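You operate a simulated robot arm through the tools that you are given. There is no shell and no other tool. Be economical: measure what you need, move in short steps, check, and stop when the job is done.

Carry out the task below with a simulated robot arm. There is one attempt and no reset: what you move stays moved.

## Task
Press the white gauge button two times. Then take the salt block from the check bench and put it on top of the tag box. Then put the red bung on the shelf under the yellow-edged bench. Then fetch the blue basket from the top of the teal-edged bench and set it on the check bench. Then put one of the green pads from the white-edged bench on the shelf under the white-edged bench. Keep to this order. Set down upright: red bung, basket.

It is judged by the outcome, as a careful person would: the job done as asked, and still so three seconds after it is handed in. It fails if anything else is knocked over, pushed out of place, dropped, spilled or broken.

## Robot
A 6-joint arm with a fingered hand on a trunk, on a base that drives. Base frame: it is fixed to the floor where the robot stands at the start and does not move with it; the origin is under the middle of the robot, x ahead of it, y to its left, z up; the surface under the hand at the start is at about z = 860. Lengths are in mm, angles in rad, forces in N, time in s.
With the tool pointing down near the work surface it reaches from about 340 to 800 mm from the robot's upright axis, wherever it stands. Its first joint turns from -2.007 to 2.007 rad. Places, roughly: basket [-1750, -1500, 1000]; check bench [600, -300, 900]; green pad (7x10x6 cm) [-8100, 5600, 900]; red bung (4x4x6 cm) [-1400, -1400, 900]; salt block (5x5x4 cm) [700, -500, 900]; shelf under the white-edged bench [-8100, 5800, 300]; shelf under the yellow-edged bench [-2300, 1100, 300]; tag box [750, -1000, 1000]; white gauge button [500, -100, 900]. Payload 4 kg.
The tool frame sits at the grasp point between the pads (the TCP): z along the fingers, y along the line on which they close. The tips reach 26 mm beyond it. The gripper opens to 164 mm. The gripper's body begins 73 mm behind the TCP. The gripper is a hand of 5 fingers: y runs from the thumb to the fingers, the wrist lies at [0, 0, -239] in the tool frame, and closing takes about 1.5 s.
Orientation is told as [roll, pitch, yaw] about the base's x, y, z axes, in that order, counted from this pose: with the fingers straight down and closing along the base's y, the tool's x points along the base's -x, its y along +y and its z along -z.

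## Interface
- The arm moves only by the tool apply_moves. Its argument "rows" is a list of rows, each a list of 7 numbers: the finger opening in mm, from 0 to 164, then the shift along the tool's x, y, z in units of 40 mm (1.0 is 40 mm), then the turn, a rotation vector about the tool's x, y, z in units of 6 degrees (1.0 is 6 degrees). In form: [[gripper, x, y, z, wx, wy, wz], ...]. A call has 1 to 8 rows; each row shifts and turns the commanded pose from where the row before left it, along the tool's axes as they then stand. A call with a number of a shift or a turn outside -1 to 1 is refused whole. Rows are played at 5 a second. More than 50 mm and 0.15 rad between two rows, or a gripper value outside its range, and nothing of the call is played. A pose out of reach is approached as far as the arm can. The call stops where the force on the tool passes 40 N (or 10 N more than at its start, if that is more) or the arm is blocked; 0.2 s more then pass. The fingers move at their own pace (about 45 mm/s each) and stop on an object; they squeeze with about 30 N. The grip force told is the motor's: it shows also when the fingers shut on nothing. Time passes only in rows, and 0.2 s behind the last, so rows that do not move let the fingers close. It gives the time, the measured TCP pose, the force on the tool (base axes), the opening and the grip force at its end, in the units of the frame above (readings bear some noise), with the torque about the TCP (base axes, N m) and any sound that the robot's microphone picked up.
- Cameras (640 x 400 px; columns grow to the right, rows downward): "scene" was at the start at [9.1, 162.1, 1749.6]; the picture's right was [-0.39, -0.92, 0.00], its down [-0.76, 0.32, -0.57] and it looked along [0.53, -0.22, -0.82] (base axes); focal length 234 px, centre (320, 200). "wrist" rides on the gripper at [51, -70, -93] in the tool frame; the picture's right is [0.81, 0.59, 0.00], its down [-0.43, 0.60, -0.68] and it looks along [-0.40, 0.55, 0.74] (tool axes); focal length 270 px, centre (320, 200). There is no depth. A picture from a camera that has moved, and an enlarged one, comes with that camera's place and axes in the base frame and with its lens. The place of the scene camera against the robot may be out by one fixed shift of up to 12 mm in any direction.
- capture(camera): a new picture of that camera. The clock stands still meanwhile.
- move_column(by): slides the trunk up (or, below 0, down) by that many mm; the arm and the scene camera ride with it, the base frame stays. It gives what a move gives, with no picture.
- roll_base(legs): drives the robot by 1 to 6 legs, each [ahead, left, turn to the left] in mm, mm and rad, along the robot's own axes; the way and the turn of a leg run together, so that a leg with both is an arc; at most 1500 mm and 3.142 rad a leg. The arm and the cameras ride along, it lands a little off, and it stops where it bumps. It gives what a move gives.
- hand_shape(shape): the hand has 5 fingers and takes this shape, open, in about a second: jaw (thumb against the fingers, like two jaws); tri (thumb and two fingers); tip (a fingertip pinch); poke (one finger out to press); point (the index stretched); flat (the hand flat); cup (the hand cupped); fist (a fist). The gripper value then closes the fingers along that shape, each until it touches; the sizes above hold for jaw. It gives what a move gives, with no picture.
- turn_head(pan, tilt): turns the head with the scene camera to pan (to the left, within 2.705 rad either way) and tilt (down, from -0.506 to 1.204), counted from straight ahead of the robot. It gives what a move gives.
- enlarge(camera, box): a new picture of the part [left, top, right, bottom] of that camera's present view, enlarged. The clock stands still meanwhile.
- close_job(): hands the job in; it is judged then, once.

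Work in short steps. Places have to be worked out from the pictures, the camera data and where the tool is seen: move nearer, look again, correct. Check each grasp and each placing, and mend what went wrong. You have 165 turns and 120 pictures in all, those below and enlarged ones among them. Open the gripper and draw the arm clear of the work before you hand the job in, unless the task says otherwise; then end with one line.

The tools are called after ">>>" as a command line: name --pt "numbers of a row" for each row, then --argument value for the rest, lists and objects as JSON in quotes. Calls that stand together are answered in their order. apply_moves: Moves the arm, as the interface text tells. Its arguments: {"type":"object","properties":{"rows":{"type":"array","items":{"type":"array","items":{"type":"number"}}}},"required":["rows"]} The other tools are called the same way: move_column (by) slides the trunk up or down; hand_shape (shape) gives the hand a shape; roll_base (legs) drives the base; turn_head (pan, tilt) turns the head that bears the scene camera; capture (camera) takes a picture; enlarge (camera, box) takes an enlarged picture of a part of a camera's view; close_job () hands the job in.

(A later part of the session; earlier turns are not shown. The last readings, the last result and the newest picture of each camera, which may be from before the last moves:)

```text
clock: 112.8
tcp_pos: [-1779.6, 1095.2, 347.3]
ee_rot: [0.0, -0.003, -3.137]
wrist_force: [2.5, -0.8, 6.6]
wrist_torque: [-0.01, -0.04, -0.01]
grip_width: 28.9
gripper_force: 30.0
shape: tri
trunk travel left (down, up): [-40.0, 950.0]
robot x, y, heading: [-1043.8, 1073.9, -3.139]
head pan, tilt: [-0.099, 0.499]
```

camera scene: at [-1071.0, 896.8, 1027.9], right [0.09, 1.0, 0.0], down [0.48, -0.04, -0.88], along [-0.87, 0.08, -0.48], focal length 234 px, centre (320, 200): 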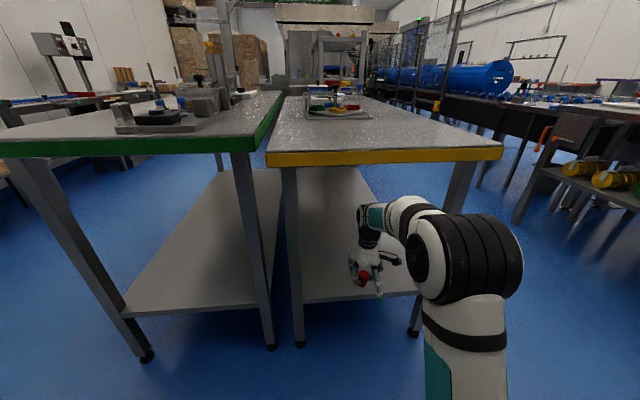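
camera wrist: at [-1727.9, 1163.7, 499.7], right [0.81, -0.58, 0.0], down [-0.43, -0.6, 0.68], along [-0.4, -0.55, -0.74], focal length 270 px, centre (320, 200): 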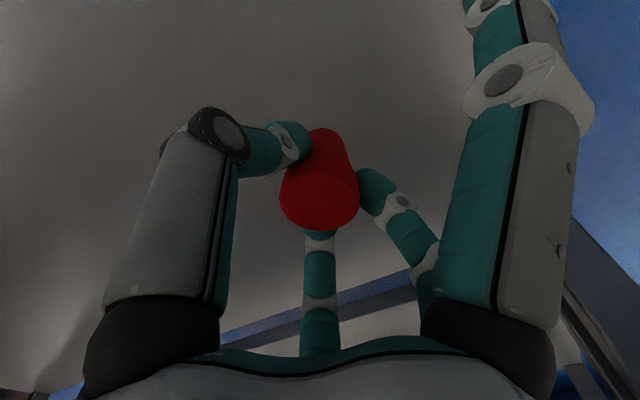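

Contact at 6.6 N. I'll release gradually to 66 and check.

>>> apply_moves --pt "45 0 0 0 0 0 0" --pt "55 0 0 0 0 0 0" --pt "66 0 0 0 0 0 0" --pt "66 0 0 0 0 0 0" --pt "66 0 0 0 0 0 0"

>>> capture --camera "wrist"

```text
clock: 114.0
tcp_pos: [-1780.5, 1095.1, 347.0]
ee_rot: [-0.001, 0.001, -3.137]
wrist_force: [0.3, 0.5, -0.1]
wrist_torque: [-0.01, 0.01, -0.05]
grip_width: 63.2
gripper_force: 0.0
shape: jaw
trunk travel left (down, up): [-40.0, 950.0]
robot x, y, heading: [-1042.8, 1066.2, -3.139]
head pan, tilt: [-0.099, 0.499]
```

```text
49 pictures are left
camera wrist: at [-1727.7, 1163.9, 439.2], right [0.81, -0.58, 0.0], down [-0.43, -0.6, 0.68], along [-0.4, -0.55, -0.74], focal length 270 px, centre (320, 200)
```

wrist: 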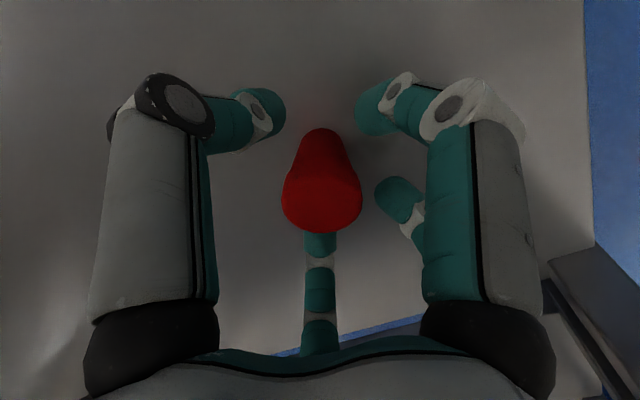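

The bung stands upright and free. I'll rise straight up 100 mm and back out.

>>> apply_moves --pt "66 0 0 -0.7 0 0 0" --pt "66 0 0 -0.9 0 0 0" --pt "66 0 0 -0.9 0 0 0" --pt "66 0.7 0 0 0 0 0" --pt "66 1 0 0 0 0 0" --pt "66 1 0 0 0 0 0" --pt "66 1 0 0 0 0 0" --pt "66 1 0 0 0 0 0"

>>> apply_moves --pt "66 1 0 0 0 0 0" --pt "66 1 0 0 0 0 0" --pt "66 1 0 0 0 0 0" --pt "66 1 0 0 0 0 0"

>>> enlarge --camera "scene" --box '[290, 150, 450, 300]'

```text
clock: 115.8
tcp_pos: [-1590.9, 1096.8, 446.1]
ee_rot: [-0.001, 0.001, -3.136]
wrist_force: [0.6, -0.3, 0.0]
wrist_torque: [0.01, -0.01, 0.01]
grip_width: 63.3
gripper_force: 0.1
shape: jaw
trunk travel left (down, up): [-40.0, 950.0]
robot x, y, heading: [-1041.7, 1069.8, -3.139]
head pan, tilt: [-0.099, 0.499]
```

```text
clock: 116.8
tcp_pos: [-1430.3, 1097.1, 446.9]
ee_rot: [-0.001, 0.002, -3.136]
wrist_force: [0.6, 0.8, 0.4]
wrist_torque: [0.01, -0.01, 0.02]
grip_width: 63.1
gripper_force: 0.0
shape: jaw
trunk travel left (down, up): [-40.0, 950.0]
robot x, y, heading: [-1041.5, 1070.1, -3.138]
head pan, tilt: [-0.099, 0.499]
```

```text
2.67 times, centred on (370, 225) of scene
camera zoom: at [-1071.2, 896.9, 1027.9], right [0.09, 1.0, 0.0], down [0.48, -0.04, -0.88], along [-0.87, 0.08, -0.48], focal length 624 px, centre (187, 133)
```

zoom: 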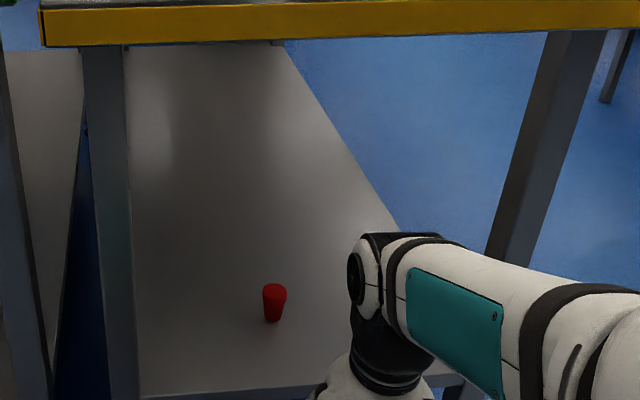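

The bung stands on the shelf. I'll raise the trunk again and drive back to the teal bench.

>>> move_column --by 400

>>> move_column --by 360

>>> roll_base --legs '[[0, 740, 0], [0, 740, 0], [0, 0, 1.568], [0, -410, 0], [325, 0, 0]]'

>>> turn_head --pan 0.35 --tilt 0.85

>>> capture --camera "scene"

```text
clock: 120.7
tcp_pos: [-1431.2, 1097.6, 845.2]
ee_rot: [0.0, 0.0, -3.136]
wrist_force: [0.1, -0.2, 0.0]
wrist_torque: [-0.02, 0.03, 0.01]
grip_width: 63.2
gripper_force: 0.0
shape: jaw
trunk travel left (down, up): [-440.0, 550.0]
robot x, y, heading: [-1040.7, 1069.9, -3.136]
head pan, tilt: [-0.099, 0.499]
```

```text
clock: 124.2
tcp_pos: [-1431.4, 1096.5, 1206.2]
ee_rot: [0.001, 0.0, -3.137]
wrist_force: [-0.4, 0.7, 0.0]
wrist_torque: [-0.01, -0.05, 0.0]
grip_width: 63.2
gripper_force: 0.1
shape: jaw
trunk travel left (down, up): [-800.0, 190.0]
robot x, y, heading: [-1044.3, 1069.8, -3.136]
head pan, tilt: [-0.099, 0.499]
```

```text
clock: 139.5
tcp_pos: [-1483.3, -1127.1, 1206.6]
ee_rot: [0.001, 0.001, -1.579]
wrist_force: [0.0, -0.9, -1.1]
wrist_torque: [0.01, 0.0, -0.02]
grip_width: 63.1
gripper_force: 0.1
shape: jaw
trunk travel left (down, up): [-800.0, 190.0]
robot x, y, heading: [-1449.0, -738.8, -1.576]
head pan, tilt: [-0.099, 0.499]
```

```text
clock: 140.4
tcp_pos: [-1483.7, -1125.6, 1206.6]
ee_rot: [0.001, 0.001, -1.581]
wrist_force: [-0.3, 0.3, -0.1]
wrist_torque: [0.01, 0.01, -0.04]
grip_width: 63.3
gripper_force: 0.0
shape: jaw
trunk travel left (down, up): [-800.0, 190.0]
robot x, y, heading: [-1451.0, -740.4, -1.579]
head pan, tilt: [0.351, 0.85]
```

```text
47 pictures are left
camera scene: at [-1235.9, -749.8, 1758.0], right [-0.94, -0.33, 0.0], down [-0.25, 0.71, -0.66], along [0.22, -0.62, -0.75], focal length 234 px, centre (320, 200)
```

scene: 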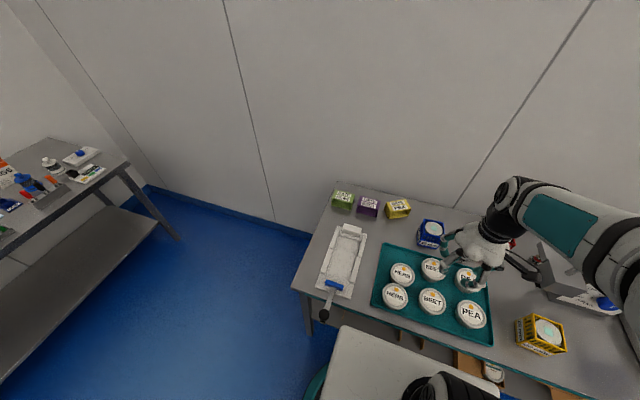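

Back at the bench. Measured shifts to undo: HERB1 by (+18,-65) mm and HERB2 by (0,-30). I'll close the hand into its compact tip and bring it over the HERB1 lid to try dragging it back under light pressure.

>>> apply_moves --pt "0 -0.7 0.66 0 0 0 0" --pt "0 -0.7 0.66 0 0 0 0" --pt "0 -0.63 0.66 0 0 0 0" --pt "0 0 0 1 0 0 0" --pt "0 0 0 1 0 0 0" --pt "0 0 0 1 0 0 0" --pt "0 0 0 1 0 0 0" --pt "0 0 0 1 0 0 0"

>>> capture --camera "wrist"

>>> enlarge --camera "scene" --box '[350, 190, 530, 310]'

```text
clock: 142.2
tcp_pos: [-1405.7, -1208.7, 1006.9]
ee_rot: [0.001, 0.001, -1.58]
wrist_force: [0.0, -0.3, -0.6]
wrist_torque: [0.0, -0.02, -0.03]
grip_width: 0.0
gripper_force: 30.6
shape: jaw
trunk travel left (down, up): [-800.0, 190.0]
robot x, y, heading: [-1448.5, -739.5, -1.578]
head pan, tilt: [0.351, 0.85]
```

```text
46 pictures are left
camera wrist: at [-1472.9, -1159.2, 1098.7], right [0.6, 0.8, 0.0], down [0.59, -0.44, 0.68], along [0.54, -0.4, -0.74], focal length 270 px, centre (320, 200)
```

wrist: 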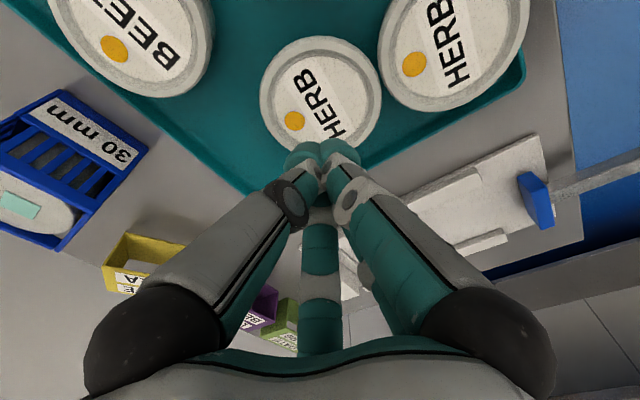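

```text
3.33 times, centred on (440, 250) of scene
camera zoom: at [-1235.7, -750.9, 1758.0], right [-0.94, -0.34, 0.0], down [-0.25, 0.71, -0.66], along [0.22, -0.62, -0.75], focal length 780 px, centre (-80, 33)
```

zoom: 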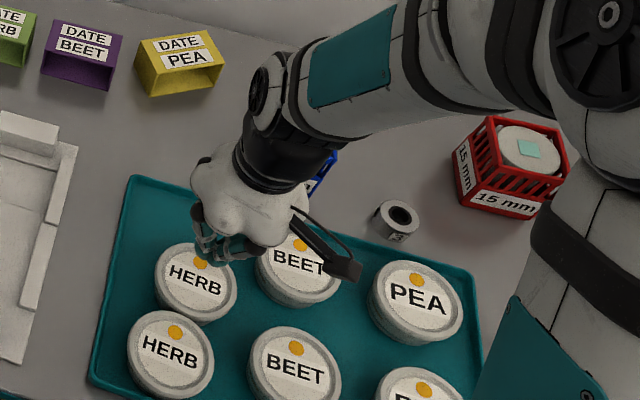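

HERB1's lid has a raised rim, centred about [-1410,-1204]. I'll come down inside it near the far rim and feel for contact.

>>> apply_moves --pt "0 -0.3 -0.05 0.6 0 0 0" --pt "0 0 0 0.6 0 0 0" --pt "0 0 0 0.4 0 0 0" --pt "0 0 0 0.1 0 0 0" --pt "0 0 0 0 0 0 0"

```text
clock: 143.4
tcp_pos: [-1407.6, -1221.0, 941.0]
ee_rot: [0.0, -0.004, -1.58]
wrist_force: [-0.7, -1.5, 13.7]
wrist_torque: [-0.01, 0.0, 0.0]
grip_width: 0.0
gripper_force: 29.6
shape: jaw
trunk travel left (down, up): [-800.0, 190.0]
robot x, y, heading: [-1454.0, -741.5, -1.582]
head pan, tilt: [0.351, 0.85]
```

Contact at 13.7 N, lid top at z≈915. I'll ease off slightly and drag 20 mm towards the wall.

>>> apply_moves --pt "0 -0.1 0.03 -0.02 0 0 0" --pt "0 -0.15 0.04 0 0 0 0" --pt "0 -0.15 0.04 0 0 0 0" --pt "0 -0.15 0.04 0 0 0 0" --pt "0 0 0 0 0 0 0"

>>> capture --camera "wrist"

```text
clock: 144.6
tcp_pos: [-1403.3, -1240.9, 939.2]
ee_rot: [0.002, -0.002, -1.579]
wrist_force: [-0.5, 0.6, 7.2]
wrist_torque: [0.08, 0.01, -0.07]
grip_width: 0.0
gripper_force: 29.8
shape: jaw
trunk travel left (down, up): [-800.0, 190.0]
robot x, y, heading: [-1450.0, -740.4, -1.58]
head pan, tilt: [0.351, 0.85]
```

```text
44 pictures are left
camera wrist: at [-1469.3, -1191.4, 1032.7], right [0.6, 0.8, 0.0], down [0.59, -0.44, 0.68], along [0.54, -0.4, -0.74], focal length 270 px, centre (320, 200)
```

wrist: 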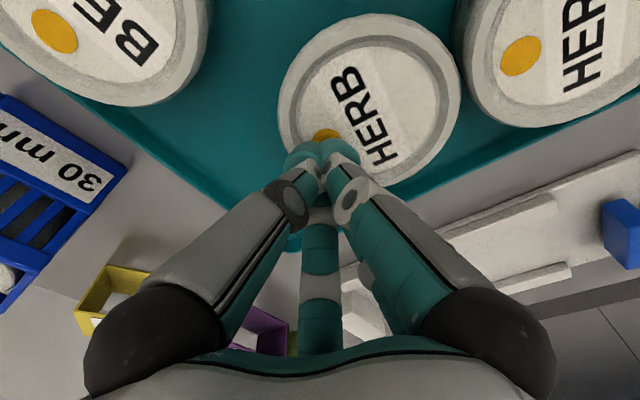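

The tip slid over the recess and has now reached the far inner rim. I'll keep pressing and push on so the rim takes the load.

>>> apply_moves --pt "0 -0.1 0 0.02 0 0 0" --pt "0 -0.15 0 0 0 0 0" --pt "0 -0.15 0.03 0 0 0 0" --pt "0 -0.15 0.03 0 0 0 0" --pt "0 0 0 0 0 0 0"

>>> capture --camera "wrist"

```text
clock: 145.8
tcp_pos: [-1399.5, -1264.3, 940.0]
ee_rot: [0.0, -0.005, -1.58]
wrist_force: [-0.9, -1.0, 20.9]
wrist_torque: [0.19, -0.02, -0.01]
grip_width: 0.0
gripper_force: 30.0
shape: jaw
trunk travel left (down, up): [-800.0, 190.0]
robot x, y, heading: [-1450.7, -742.0, -1.583]
head pan, tilt: [0.351, 0.85]
```

```text
43 pictures are left
camera wrist: at [-1466.8, -1213.5, 1032.8], right [0.6, 0.8, 0.0], down [0.59, -0.44, 0.68], along [0.54, -0.41, -0.73], focal length 270 px, centre (320, 200)
```

wrist: 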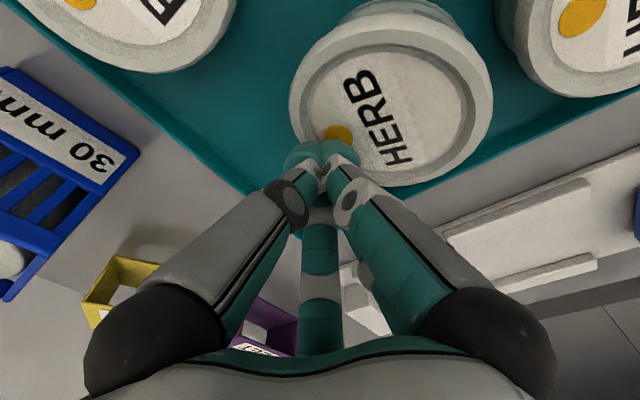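

It moved about 15 mm but the tip has climbed onto the rim. I'll lift off, return to the lid's centre and press more firmly, then drag.

>>> apply_moves --pt "0 0 0 -0.5 0 0 0" --pt "0 0.5 -0.1 0 0 0 0" --pt "0 0.6 -0.1 0 0 0 0" --pt "0 0 0 0.3 0 0 0" --pt "0 0 0 0.2 0 0 0" --pt "0 0 0 0.05 0 0 0" --pt "0 0 0 0 0 0 0"

```text
clock: 147.6
tcp_pos: [-1406.3, -1220.8, 939.4]
ee_rot: [0.0, -0.009, -1.579]
wrist_force: [-0.5, 4.4, 23.0]
wrist_torque: [0.29, 0.02, -0.02]
grip_width: 0.0
gripper_force: 30.1
shape: jaw
trunk travel left (down, up): [-800.0, 190.0]
robot x, y, heading: [-1450.8, -738.1, -1.581]
head pan, tilt: [0.351, 0.85]
stopped in row 7: the force on the tool passed its limit at 41 N (the readings are from after the stop); the commanded pose is now the measured one
```

Now at 23 N near the centre. I'll drag 24 mm and check.

>>> apply_moves --pt "0 -0.2 0.07 0 0 0 0" --pt "0 -0.2 0.07 0 0 0 0" --pt "0 -0.2 0.07 0 0 0 0"

>>> capture --camera "wrist"

```text
clock: 148.3
tcp_pos: [-1398.4, -1243.0, 938.8]
ee_rot: [0.0, -0.008, -1.577]
wrist_force: [-2.6, 7.4, 33.6]
wrist_torque: [0.53, 0.08, 0.02]
grip_width: 0.0
gripper_force: 29.9
shape: jaw
trunk travel left (down, up): [-800.0, 190.0]
robot x, y, heading: [-1449.9, -737.9, -1.578]
head pan, tilt: [0.351, 0.85]
```

```text
42 pictures are left
camera wrist: at [-1466.3, -1192.6, 1032.1], right [0.6, 0.8, -0.01], down [0.59, -0.43, 0.68], along [0.54, -0.41, -0.73], focal length 270 px, centre (320, 200)
```

wrist: 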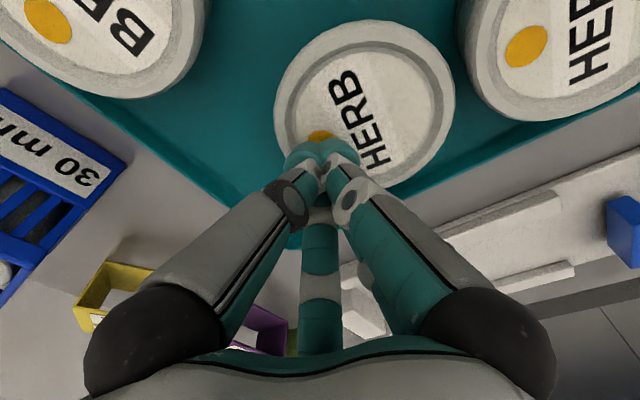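

The drag hardly moves it, so I'll grip the tub instead and slide it back. I'll rise, turn the hand about 7° so that HERB2 falls between two fingers, open, and look.

>>> apply_moves --pt "0 0 0 -0.5 0 0 0" --pt "0 0.5 -0.15 -0.8 0 0 0" --pt "110 0.45 -0.15 -0.8 0 0 -0.6" --pt "110 0 0 0 0 0 -0.6" --pt "110 0 0 0 0 0 0" --pt "110 0 0 0 0 0 0" --pt "110 0 0 0 0 0 0"

>>> capture --camera "wrist"

>>> enlarge --camera "scene" --box '[350, 190, 530, 310]'

```text
clock: 149.9
tcp_pos: [-1411.1, -1206.6, 1020.7]
ee_rot: [-0.001, -0.004, -1.453]
wrist_force: [0.4, -0.6, 0.2]
wrist_torque: [-0.01, -0.02, 0.02]
grip_width: 106.2
gripper_force: 0.0
shape: jaw
trunk travel left (down, up): [-800.0, 190.0]
robot x, y, heading: [-1447.9, -740.8, -1.579]
head pan, tilt: [0.351, 0.85]
```

```text
41 pictures are left
camera wrist: at [-1483.7, -1165.0, 1114.1], right [0.49, 0.87, 0.0], down [0.64, -0.36, 0.68], along [0.59, -0.34, -0.73], focal length 270 px, centre (320, 200)
```

wrist: 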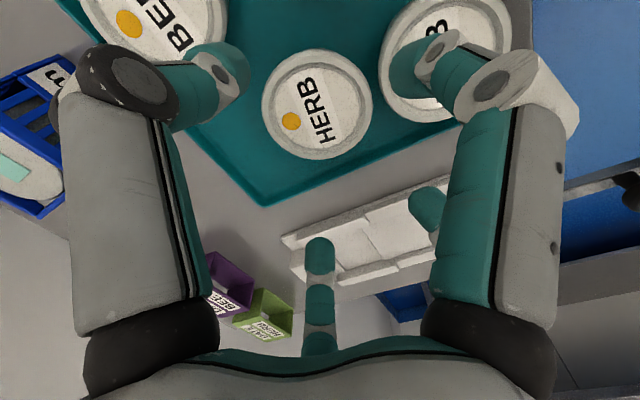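

```text
3.33 times, centred on (440, 250) of scene
camera zoom: at [-1235.8, -749.5, 1757.9], right [-0.94, -0.34, 0.0], down [-0.25, 0.71, -0.66], along [0.22, -0.62, -0.75], focal length 780 px, centre (-80, 33)
```

zoom: 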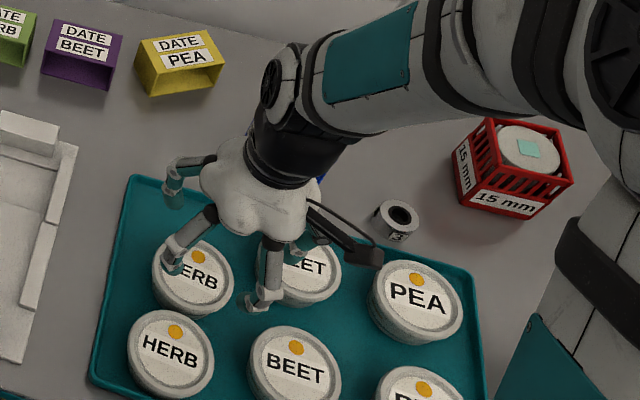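

HERB1 centre is [-1410,-1210], diameter ≈84, with an 8 mm gap to HERB2. I'll turn 4° more, centre, drop 75 mm and check the fingers against the neighbours.

>>> apply_moves --pt "110 -0.1 0.02 0.6 0 0 -0.65" --pt "110 0 0 0.7 0 0 0" --pt "110 0 0 0.6 0 0 0" --pt "110 0 0 0 0 0 0"

>>> capture --camera "wrist"

>>> enlarge --camera "scene" --box '[370, 220, 470, 310]'

```text
clock: 150.9
tcp_pos: [-1407.3, -1210.4, 946.8]
ee_rot: [0.0, -0.006, -1.387]
wrist_force: [-0.2, 0.0, 0.0]
wrist_torque: [0.0, -0.01, 0.03]
grip_width: 106.2
gripper_force: 0.1
shape: jaw
trunk travel left (down, up): [-800.0, 190.0]
robot x, y, heading: [-1449.5, -740.9, -1.581]
head pan, tilt: [0.351, 0.85]
```

```text
39 pictures are left
camera wrist: at [-1484.4, -1174.5, 1038.3], right [0.43, 0.9, -0.01], down [0.66, -0.31, 0.68], along [0.61, -0.3, -0.73], focal length 270 px, centre (320, 200)
```

wrist: 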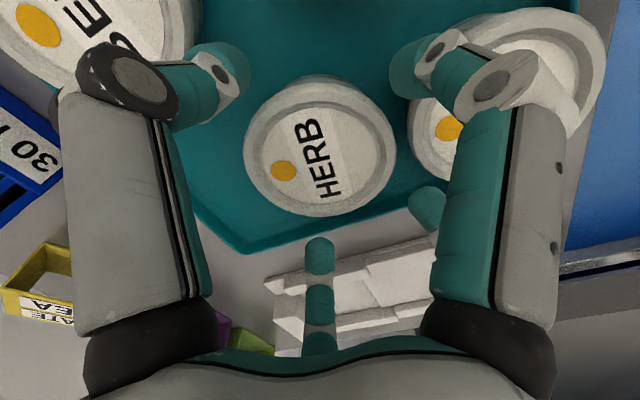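

```text
4.44 times, centred on (420, 265) of scene
camera zoom: at [-1235.8, -749.3, 1758.0], right [-0.94, -0.34, 0.0], down [-0.25, 0.71, -0.66], along [0.22, -0.62, -0.75], focal length 1040 px, centre (-124, -89)
```

zoom: 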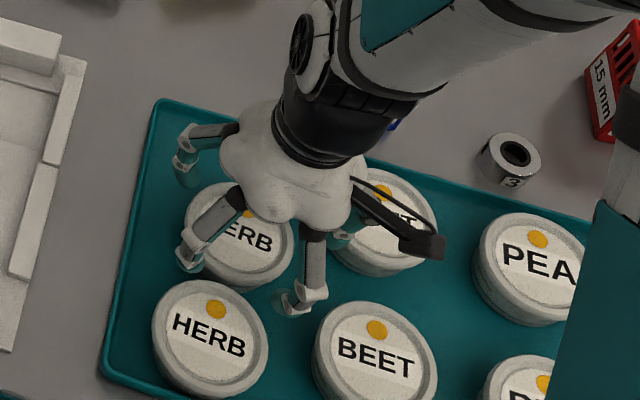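

The fingers straddle HERB2 closely. I'll turn back 3.5° and shift about 6 mm in −x to even the gaps, then descend slowly.

>>> apply_moves --pt "110 -0.1 -0.15 0 0 0 0.55" --pt "110 0 0 0.3 0 0 0" --pt "110 0 0 0.3 0 0 0" --pt "110 0 0 0.2 0 0 0" --pt "110 0 0 0 0 0 0"

>>> capture --camera "wrist"

```text
clock: 152.2
tcp_pos: [-1413.1, -1216.0, 914.5]
ee_rot: [0.0, -0.006, -1.444]
wrist_force: [-0.5, 0.4, 0.7]
wrist_torque: [-0.04, -0.04, -0.04]
grip_width: 106.0
gripper_force: 0.0
shape: jaw
trunk travel left (down, up): [-800.0, 190.0]
robot x, y, heading: [-1451.3, -736.5, -1.581]
head pan, tilt: [0.351, 0.85]
```

```text
37 pictures are left
camera wrist: at [-1487.8, -1175.5, 1006.2], right [0.48, 0.88, 0.0], down [0.65, -0.35, 0.68], along [0.59, -0.33, -0.73], focal length 270 px, centre (320, 200)
```

wrist: 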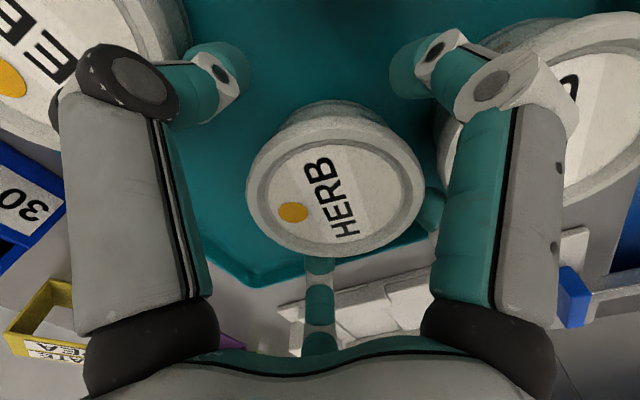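

The five fingers cage the tub with no contact. Rather than gripping, I'll slide the open cage towards the wall so it carries the tub along.

>>> apply_moves --pt "110 -0.3 0.02 0 0 0 0" --pt "110 -0.3 0.02 0 0 0 0" --pt "110 -0.3 0.02 0 0 0 0" --pt "110 -0.3 0.02 0 0 0 0" --pt "110 -0.3 0.03 0 0 0 0" --pt "110 0 0 0 0 0 0"

>>> capture --camera "wrist"

>>> enlarge --camera "scene" --box '[350, 190, 530, 310]'

```text
clock: 153.6
tcp_pos: [-1402.2, -1275.5, 914.9]
ee_rot: [0.0, -0.005, -1.444]
wrist_force: [0.6, -0.3, -0.4]
wrist_torque: [-0.02, -0.02, 0.01]
grip_width: 106.1
gripper_force: 0.0
shape: jaw
trunk travel left (down, up): [-800.0, 190.0]
robot x, y, heading: [-1450.9, -739.8, -1.581]
head pan, tilt: [0.351, 0.85]
```

```text
36 pictures are left
camera wrist: at [-1475.4, -1234.1, 1006.8], right [0.48, 0.88, 0.0], down [0.65, -0.35, 0.68], along [0.59, -0.33, -0.73], focal length 270 px, centre (320, 200)
```

wrist: 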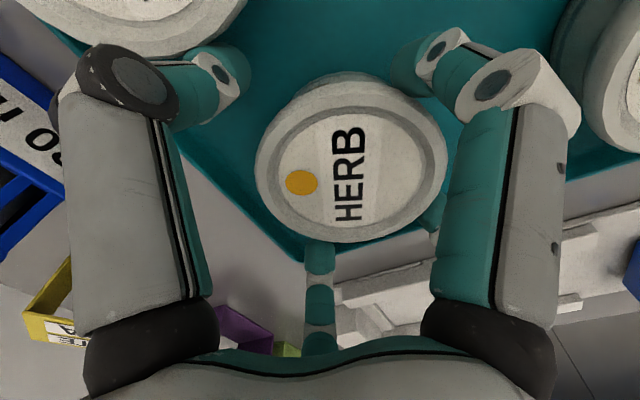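

```text
3.33 times, centred on (440, 250) of scene
camera zoom: at [-1235.8, -749.6, 1757.9], right [-0.94, -0.34, 0.0], down [-0.25, 0.71, -0.66], along [0.22, -0.62, -0.75], focal length 780 px, centre (-80, 33)
```

zoom: 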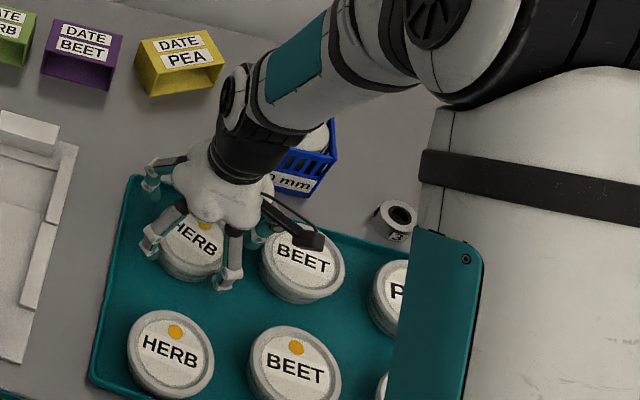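

That works: the tub has moved about 44 mm back. Roughly (+17,-16) mm remains, so I'll nudge the cage further.

>>> apply_moves --pt "110 -0.15 0.15 0 0 0 0" --pt "110 -0.15 0.15 0 0 0 0" --pt "110 -0.12 0.1 0 0 0 0" --pt "110 0 0 0 0 0 0"

>>> capture --camera "wrist"

```text
clock: 154.6
tcp_pos: [-1384.1, -1290.7, 914.8]
ee_rot: [0.001, -0.004, -1.442]
wrist_force: [-0.5, 0.4, 0.4]
wrist_torque: [-0.03, 0.03, 0.03]
grip_width: 106.1
gripper_force: 0.1
shape: jaw
trunk travel left (down, up): [-800.0, 190.0]
robot x, y, heading: [-1451.9, -737.1, -1.576]
head pan, tilt: [0.351, 0.85]
```

```text
34 pictures are left
camera wrist: at [-1457.6, -1248.9, 1007.0], right [0.48, 0.88, 0.0], down [0.65, -0.35, 0.68], along [0.59, -0.33, -0.73], focal length 270 px, centre (320, 200)
```

wrist: 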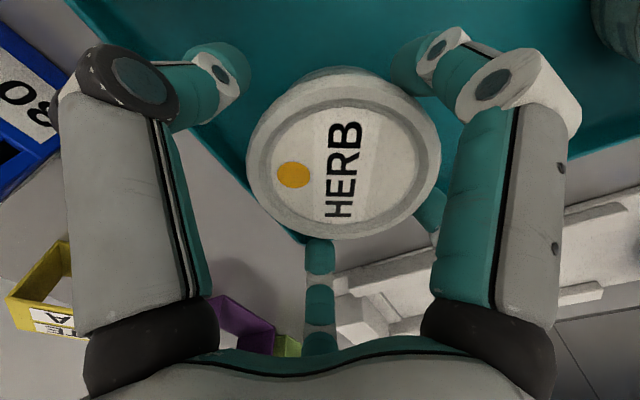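

HERB1 is back within a few mm of its original spot (≈[-1400,-1266]). I'll lift clear and do the same with HERB2, now ≈[-1391,-1118] and originally ≈[-1397,-1144].

>>> apply_moves --pt "110 0 0 -1 0 0 0" --pt "110 0 0 -1 0 0 0" --pt "110 0.85 0.07 0 0 0 0" --pt "110 0.85 0.07 0 0 0 0" --pt "110 0.85 0.07 0 0 0 0" --pt "110 0.85 0.07 0 0 0 0" --pt "110 0.86 0.08 0 0 0 0" --pt "110 0 0 0 0 0 0"

>>> capture --camera "wrist"

```text
clock: 156.3
tcp_pos: [-1391.0, -1118.3, 993.8]
ee_rot: [0.001, -0.007, -1.444]
wrist_force: [-0.5, 0.0, 0.1]
wrist_torque: [0.04, -0.01, 0.03]
grip_width: 106.1
gripper_force: 0.0
shape: jaw
trunk travel left (down, up): [-800.0, 190.0]
robot x, y, heading: [-1452.0, -739.2, -1.584]
head pan, tilt: [0.351, 0.85]
```

```text
33 pictures are left
camera wrist: at [-1465.2, -1077.9, 1085.9], right [0.48, 0.88, 0.0], down [0.65, -0.35, 0.68], along [0.59, -0.33, -0.73], focal length 270 px, centre (320, 200)
```

wrist: 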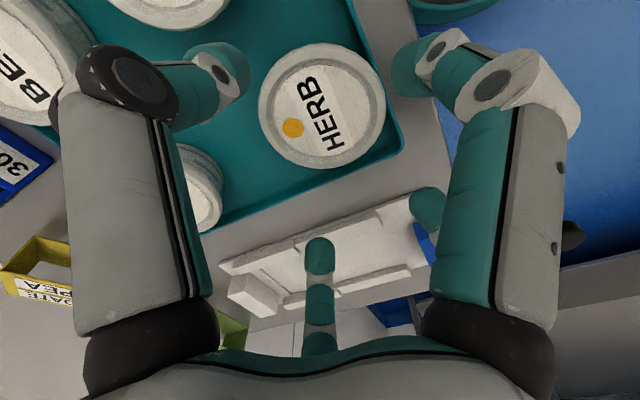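

HERB2 is at [-1401,-1113]. I'll centre the cage, descend, then slide about 42 mm (including ~15 slack).

>>> apply_moves --pt "110 0.13 -0.21 0.5 0 0 0" --pt "110 0 0 0.7 0 0 0" --pt "110 0 0 0.5 0 0 0" --pt "110 0 0 0.28 0 0 0" --pt "110 0 0 0 0 0 0"

>>> apply_moves --pt "110 -0.3 -0.03 0 0 0 0" --pt "110 -0.3 -0.03 0 0 0 0" --pt "110 -0.3 -0.03 0 0 0 0" --pt "110 -0.15 -0.02 0 0 0 0" --pt "110 0 0 0 0 0 0"

>>> capture --camera "wrist"

```text
clock: 157.6
tcp_pos: [-1400.4, -1114.4, 914.3]
ee_rot: [0.001, -0.004, -1.444]
wrist_force: [-0.2, 0.0, -0.7]
wrist_torque: [0.03, 0.03, 0.0]
grip_width: 106.1
gripper_force: 0.0
shape: jaw
trunk travel left (down, up): [-800.0, 190.0]
robot x, y, heading: [-1450.2, -738.6, -1.581]
head pan, tilt: [0.351, 0.85]
```

```text
clock: 158.8
tcp_pos: [-1398.9, -1156.7, 913.5]
ee_rot: [0.0, -0.005, -1.443]
wrist_force: [0.4, -0.7, -1.1]
wrist_torque: [0.01, 0.03, -0.05]
grip_width: 106.3
gripper_force: 0.1
shape: jaw
trunk travel left (down, up): [-800.0, 190.0]
robot x, y, heading: [-1452.6, -737.5, -1.576]
head pan, tilt: [0.351, 0.85]
```

```text
32 pictures are left
camera wrist: at [-1472.8, -1116.3, 1006.5], right [0.48, 0.88, 0.0], down [0.65, -0.35, 0.68], along [0.59, -0.33, -0.73], focal length 270 px, centre (320, 200)
```

wrist: 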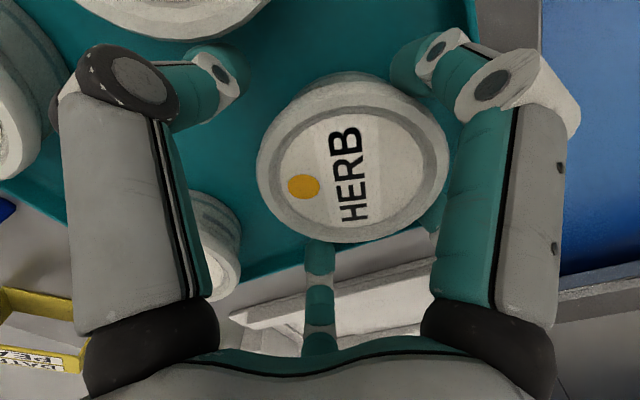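

HERB2 is now at [-1414,-1135], so it needs about (+14,-9) more. I'll nudge, then lift and check with the scene camera.

>>> apply_moves --pt "110 -0.14 0.16 0 0 0 0" --pt "110 -0.13 0.18 0 0 0 0" --pt "110 0 0 0 0 0 0" --pt "110 0 0 -1 0 0 0" --pt "110 0 0 -1 0 0 0" --pt "110 0 0 -1 0 0 0" --pt "110 0 0 -1 0 0 0" --pt "110 0.4 -0.9 -0.2 0 0 0"

>>> enlarge --camera "scene" --box '[350, 190, 530, 310]'

```text
clock: 160.6
tcp_pos: [-1422.8, -1153.3, 1081.5]
ee_rot: [0.0, -0.005, -1.443]
wrist_force: [0.1, -0.7, -0.4]
wrist_torque: [-0.03, -0.01, -0.01]
grip_width: 106.2
gripper_force: 0.0
shape: jaw
trunk travel left (down, up): [-800.0, 190.0]
robot x, y, heading: [-1450.1, -734.6, -1.578]
head pan, tilt: [0.351, 0.85]
```

```text
3.33 times, centred on (440, 250) of scene
camera zoom: at [-1237.3, -748.9, 1758.1], right [-0.94, -0.34, 0.0], down [-0.25, 0.71, -0.66], along [0.22, -0.62, -0.75], focal length 780 px, centre (-80, 33)
```

zoom: 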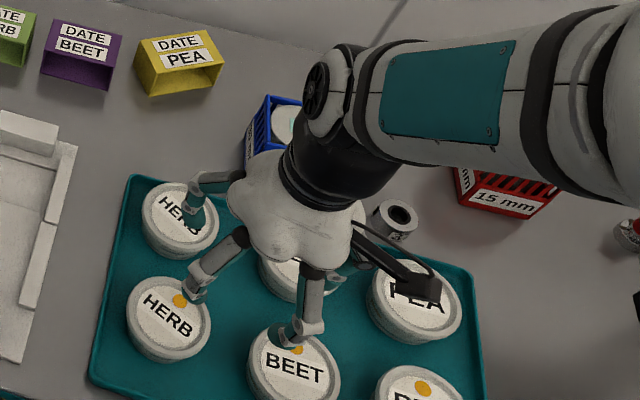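

Both tubs are back within about 5 mm. The yellow holder is worse than I thought: now centred ≈[-1351,-1546] and turned ~30°, against ≈[-1338,-1503] and square before. I'll drive closer and put it right by gripping its two ends.

>>> roll_base --legs '[[85, 50, 0]]'

>>> apply_moves --pt "164 0 0 -0.7 0 0 -0.9" --pt "164 0 0 0 0 0 -0.9" --pt "164 0 0 0 0 0 -0.8" --pt "164 0 0 0 0 0 -0.8" --pt "164 0 0 0 0 0 -0.7"

```text
clock: 161.7
tcp_pos: [-1371.8, -1240.2, 1082.1]
ee_rot: [-0.003, -0.003, -1.443]
wrist_force: [0.0, -0.4, -0.1]
wrist_torque: [-0.02, 0.01, 0.0]
grip_width: 105.8
gripper_force: 0.1
shape: jaw
trunk travel left (down, up): [-800.0, 190.0]
robot x, y, heading: [-1399.0, -825.7, -1.575]
head pan, tilt: [0.351, 0.85]
```

```text
clock: 162.9
tcp_pos: [-1372.7, -1239.7, 1110.3]
ee_rot: [-0.003, -0.006, -1.013]
wrist_force: [1.2, 0.1, 0.7]
wrist_torque: [0.02, 0.03, -0.03]
grip_width: 158.0
gripper_force: 0.0
shape: jaw
trunk travel left (down, up): [-800.0, 190.0]
robot x, y, heading: [-1402.5, -825.5, -1.583]
head pan, tilt: [0.351, 0.85]
```

Moving over the holder at height, then a look.

>>> apply_moves --pt "164 -0.83 -0.44 0 0 0 0" --pt "164 -0.83 -0.44 0 0 0 0" --pt "164 -0.83 -0.44 0 0 0 0" --pt "164 -0.83 -0.44 0 0 0 0" --pt "164 -0.83 -0.44 0 0 0 0" --pt "164 -0.83 -0.44 0 0 0 0" --pt "164 -0.83 -0.44 0 0 0 0" --pt "164 -0.83 -0.42 0 0 0 0"

>>> capture --camera "wrist"

>>> enlarge --camera "scene" --box '[330, 150, 470, 270]'

```text
clock: 164.7
tcp_pos: [-1351.3, -1540.4, 1110.7]
ee_rot: [-0.003, -0.004, -1.013]
wrist_force: [-0.4, 0.5, 0.0]
wrist_torque: [0.0, -0.01, 0.02]
grip_width: 157.6
gripper_force: 0.1
shape: jaw
trunk travel left (down, up): [-800.0, 190.0]
robot x, y, heading: [-1398.2, -822.9, -1.582]
head pan, tilt: [0.351, 0.85]
```

```text
30 pictures are left
camera wrist: at [-1436.1, -1534.8, 1203.5], right [0.07, 1.0, 0.0], down [0.73, -0.05, 0.68], along [0.68, -0.05, -0.74], focal length 270 px, centre (320, 200)
```

wrist: 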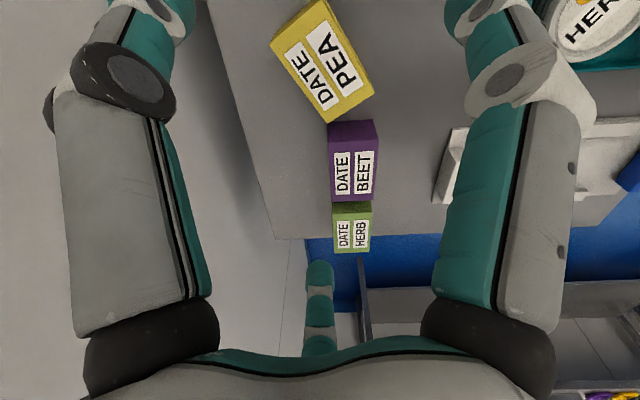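

```text
3.33 times, centred on (400, 210) of scene
camera zoom: at [-1186.1, -837.1, 1757.9], right [-0.94, -0.34, 0.0], down [-0.25, 0.71, -0.66], along [0.22, -0.62, -0.75], focal length 780 px, centre (53, 167)
```

zoom: 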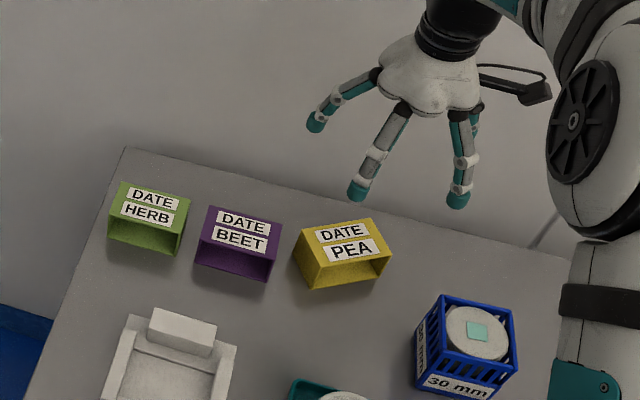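

The holder's corner now nearly touches the purple one, so gripping it isn't safe. I'll close the hand and, from the wall side, push its far −x corner gently towards the robot, which turns it back. First I'll turn the hand square, close it and move behind the holder at height.

>>> apply_moves --pt "0 0 0 0 0 0 0.9" --pt "0 0 0 0 0 0 0.9" --pt "0 0 0 0 0 0 0.9" --pt "0 0 0 0 0 0 0.9" --pt "0 0 0 0 0 0 0.9" --pt "0 0 0 0 0 0 0.9" --pt "0 -0.85 -0.1 0 0 0 0" --pt "0 -0.85 -0.1 0 0 0 0"

>>> apply_moves --pt "0 0 0 0.9 0 0 0" --pt "0 0 0 0.9 0 0 0" --pt "0 0 0 0.9 0 0 0" --pt "0 0 0 0 0 0 0" --pt "0 0 0 0 0 0 0"

>>> capture --camera "wrist"

>>> enlarge --camera "scene" --box '[330, 150, 470, 270]'

```text
clock: 166.5
tcp_pos: [-1361.7, -1609.3, 1112.6]
ee_rot: [0.0, -0.005, -1.579]
wrist_force: [-0.1, 0.9, 0.4]
wrist_torque: [-0.03, 0.0, 0.04]
grip_width: 0.2
gripper_force: 0.1
shape: jaw
trunk travel left (down, up): [-800.0, 190.0]
robot x, y, heading: [-1402.9, -824.8, -1.581]
head pan, tilt: [0.351, 0.85]
```

```text
clock: 167.7
tcp_pos: [-1360.6, -1608.1, 1002.4]
ee_rot: [0.001, -0.006, -1.579]
wrist_force: [-0.1, -0.7, 0.4]
wrist_torque: [0.0, -0.02, -0.03]
grip_width: 0.0
gripper_force: 30.1
shape: jaw
trunk travel left (down, up): [-800.0, 190.0]
robot x, y, heading: [-1400.4, -827.0, -1.572]
head pan, tilt: [0.351, 0.85]
```

```text
28 pictures are left
camera wrist: at [-1428.7, -1557.2, 1096.2], right [0.59, 0.8, 0.0], down [0.59, -0.43, 0.68], along [0.54, -0.41, -0.73], focal length 270 px, centre (320, 200)
```

wrist: 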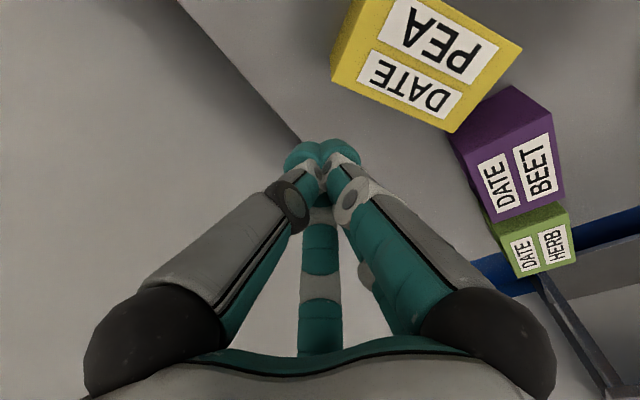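

```text
3.33 times, centred on (400, 210) of scene
camera zoom: at [-1186.2, -835.8, 1757.9], right [-0.94, -0.34, 0.0], down [-0.25, 0.71, -0.66], along [0.22, -0.62, -0.75], focal length 780 px, centre (53, 167)
```

zoom: 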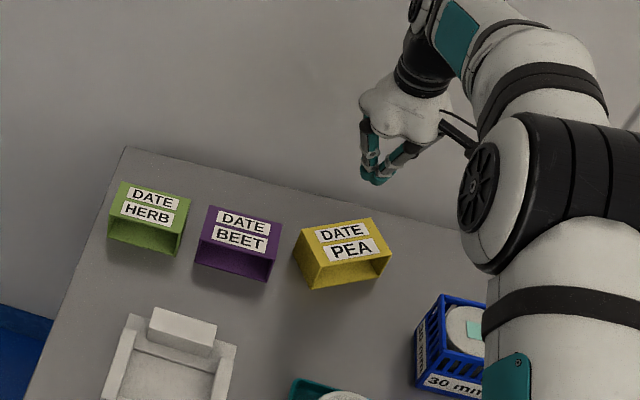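

The geometry matches. I'll back off 10 mm more from the holder and descend behind it to z≈900.

>>> apply_moves --pt "0 -0.25 0.1 0.3 0 0 0" --pt "0 0 0 0.8 0 0 0" --pt "0 0 0 0.8 0 0 0" --pt "0 0 0 0.6 0 0 0" --pt "0 0 0 0 0 0 0"

>>> capture --camera "wrist"

```text
clock: 168.9
tcp_pos: [-1355.6, -1618.5, 905.6]
ee_rot: [-0.001, -0.005, -1.579]
wrist_force: [0.2, 0.9, 0.1]
wrist_torque: [0.0, -0.01, 0.01]
grip_width: 0.0
gripper_force: 29.9
shape: jaw
trunk travel left (down, up): [-800.0, 190.0]
robot x, y, heading: [-1401.4, -825.2, -1.578]
head pan, tilt: [0.351, 0.85]
```

```text
26 pictures are left
camera wrist: at [-1423.8, -1567.5, 996.9], right [0.59, 0.8, 0.0], down [0.59, -0.43, 0.68], along [0.54, -0.41, -0.73], focal length 270 px, centre (320, 200)
```

wrist: 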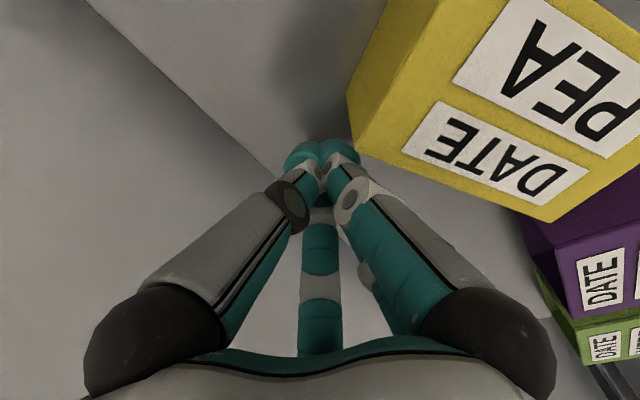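

Clear behind the holder. I'll push along an arc towards (-1385,-1557) in small steps.

>>> apply_moves --pt "0 0.26 -0.06 0 0 0 0" --pt "0 0.26 -0.1 0 0 0 0" --pt "0 0.26 -0.13 0 0 0 0" --pt "0 0.25 -0.14 0 0 0 0" --pt "0 0.25 -0.15 0 0 0 0" --pt "0 0.25 -0.15 0 0 0 0" --pt "0 0 0 0 0 0 0"

>>> enlarge --camera "scene" --box '[330, 150, 470, 270]'

```text
clock: 170.5
tcp_pos: [-1385.2, -1556.8, 903.8]
ee_rot: [0.001, -0.005, -1.58]
wrist_force: [-0.6, 0.3, 0.1]
wrist_torque: [-0.03, 0.0, 0.01]
grip_width: 0.0
gripper_force: 30.6
shape: jaw
trunk travel left (down, up): [-800.0, 190.0]
robot x, y, heading: [-1400.8, -825.1, -1.577]
head pan, tilt: [0.351, 0.85]
```

```text
3.33 times, centred on (400, 210) of scene
camera zoom: at [-1186.2, -835.6, 1757.9], right [-0.94, -0.34, 0.0], down [-0.25, 0.71, -0.66], along [0.22, -0.62, -0.75], focal length 780 px, centre (53, 167)
```

zoom: 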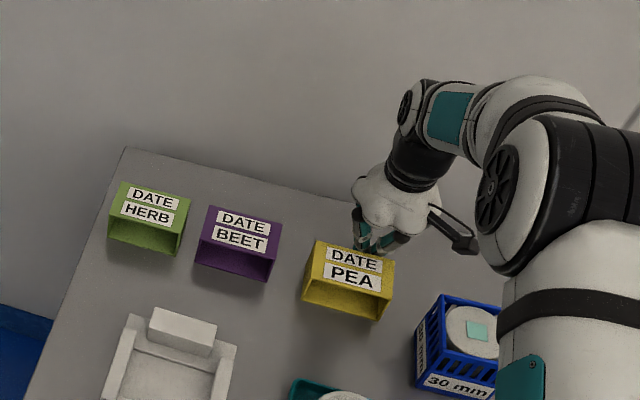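

The holder is turned square again. It's still about 25–30 mm from its spot along the row, but the blue basket stands where I'd need to push from, so I'll finish that once the basket is gone. Now I rise, open fully and go above the basket.

>>> apply_moves --pt "0 -0.2 0 -0.3 0 0 0" --pt "0 0 0 -1 0 0 0" --pt "0 0 0 -1 0 0 0" --pt "0 0 0 -1 0 0 0" --pt "164 0 0 -1 0 0 0" --pt "164 0.9 -0.7 -0.3 0 0 0" --pt "164 0.9 -0.7 0 0 0 0" --pt "164 0.9 -0.7 0 0 0 0"

>>> apply_moves --pt "164 0.55 -0.9 0 0 0 0" --pt "164 0 0 0 0 0 0" --pt "164 0 0 0 0 0 0" --pt "164 0 0 0 0 0 0" --pt "164 0 0 0 0 0 0"

>>> capture --camera "wrist"

```text
clock: 172.3
tcp_pos: [-1467.5, -1452.3, 1087.7]
ee_rot: [-0.001, -0.007, -1.579]
wrist_force: [0.0, 0.1, -0.8]
wrist_torque: [-0.01, -0.03, 0.03]
grip_width: 158.2
gripper_force: 0.1
shape: jaw
trunk travel left (down, up): [-800.0, 190.0]
robot x, y, heading: [-1399.3, -824.1, -1.577]
head pan, tilt: [0.351, 0.85]
```

```text
clock: 173.5
tcp_pos: [-1503.3, -1431.8, 1086.4]
ee_rot: [0.0, -0.006, -1.579]
wrist_force: [0.1, 0.0, -0.8]
wrist_torque: [-0.03, 0.02, -0.03]
grip_width: 158.3
gripper_force: 0.1
shape: jaw
trunk travel left (down, up): [-800.0, 190.0]
robot x, y, heading: [-1402.8, -825.6, -1.576]
head pan, tilt: [0.351, 0.85]
```

```text
24 pictures are left
camera wrist: at [-1570.6, -1381.4, 1178.6], right [0.59, 0.8, 0.0], down [0.59, -0.43, 0.68], along [0.54, -0.41, -0.73], focal length 270 px, centre (320, 200)
```

wrist: 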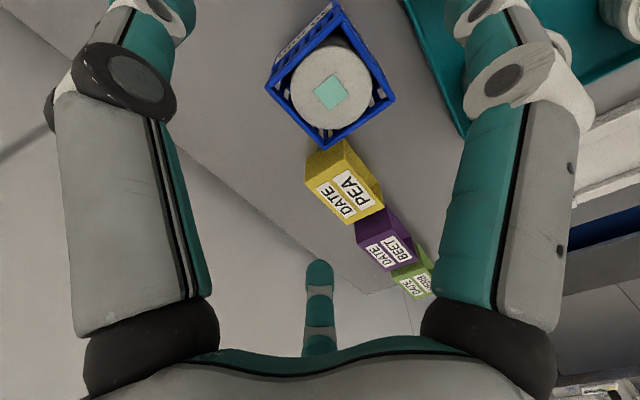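

The basket rim is a square of about 77 mm, centred at [-1496,-1429], rim z≈950. I'll come down with a 120 opening so the tips stay above the neighbouring tubs and holder.

>>> apply_moves --pt "120 0.07 0.18 0 0 0 0" --pt "120 0 0 0.6 0 0 0" --pt "120 0 0 0.6 0 0 0" --pt "120 0 0 0.6 0 0 0" --pt "120 0 0 0.5 0 0 0" --pt "120 0 0 0.4 0 0 0" --pt "120 0 0 0 0 0 0"

>>> capture --camera "wrist"

```text
clock: 175.1
tcp_pos: [-1495.2, -1431.3, 979.3]
ee_rot: [0.0, -0.005, -1.58]
wrist_force: [-0.2, -0.7, -0.2]
wrist_torque: [0.01, 0.0, 0.02]
grip_width: 116.3
gripper_force: 0.1
shape: jaw
trunk travel left (down, up): [-800.0, 190.0]
robot x, y, heading: [-1400.9, -825.6, -1.583]
head pan, tilt: [0.351, 0.85]
```

```text
23 pictures are left
camera wrist: at [-1563.4, -1379.7, 1071.3], right [0.59, 0.8, 0.0], down [0.59, -0.43, 0.68], along [0.54, -0.41, -0.73], focal length 270 px, centre (320, 200)
```

wrist: 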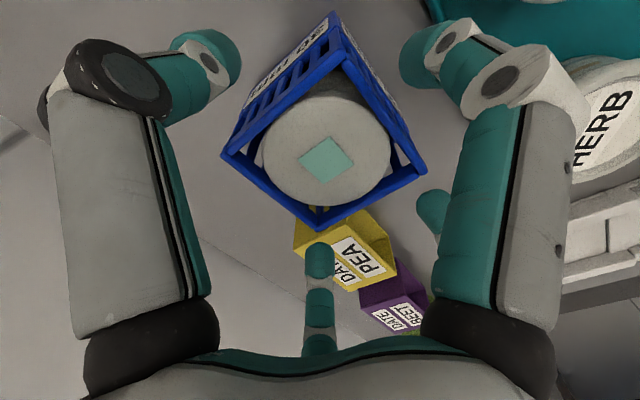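

Rim z=950 is confirmed and the basket is centred. I'll lower 33 mm and close to just under its width.

>>> apply_moves --pt "120 0.05 0.03 0.5 0 0 0" --pt "120 0 0 0.35 0 0 0" --pt "100 0 0 0 0 0 0" --pt "85 0 0 0 0 0 0" --pt "70 0 0 0 0 0 0" --pt "68 0 0 0 0 0 0" --pt "68 0 0 0 0 0 0"

>>> capture --camera "wrist"

```text
clock: 176.7
tcp_pos: [-1495.5, -1428.2, 944.3]
ee_rot: [0.0, -0.006, -1.579]
wrist_force: [0.1, 0.1, 0.6]
wrist_torque: [0.03, 0.05, 0.03]
grip_width: 79.8
gripper_force: 30.0
shape: jaw
trunk travel left (down, up): [-800.0, 190.0]
robot x, y, heading: [-1400.4, -825.9, -1.579]
head pan, tilt: [0.351, 0.85]
```

```text
22 pictures are left
camera wrist: at [-1562.7, -1378.5, 1037.1], right [0.59, 0.8, 0.0], down [0.59, -0.43, 0.68], along [0.54, -0.41, -0.73], focal length 270 px, centre (320, 200)
```

wrist: 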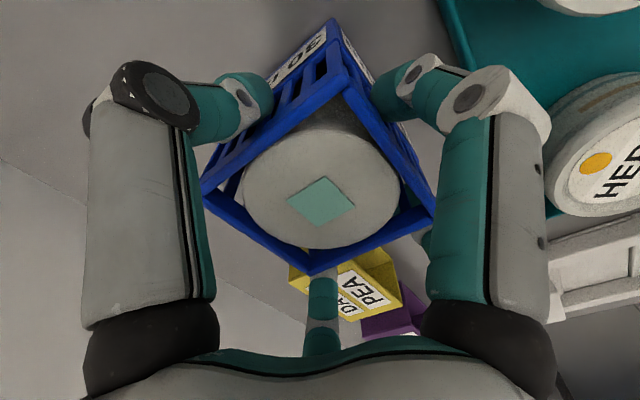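

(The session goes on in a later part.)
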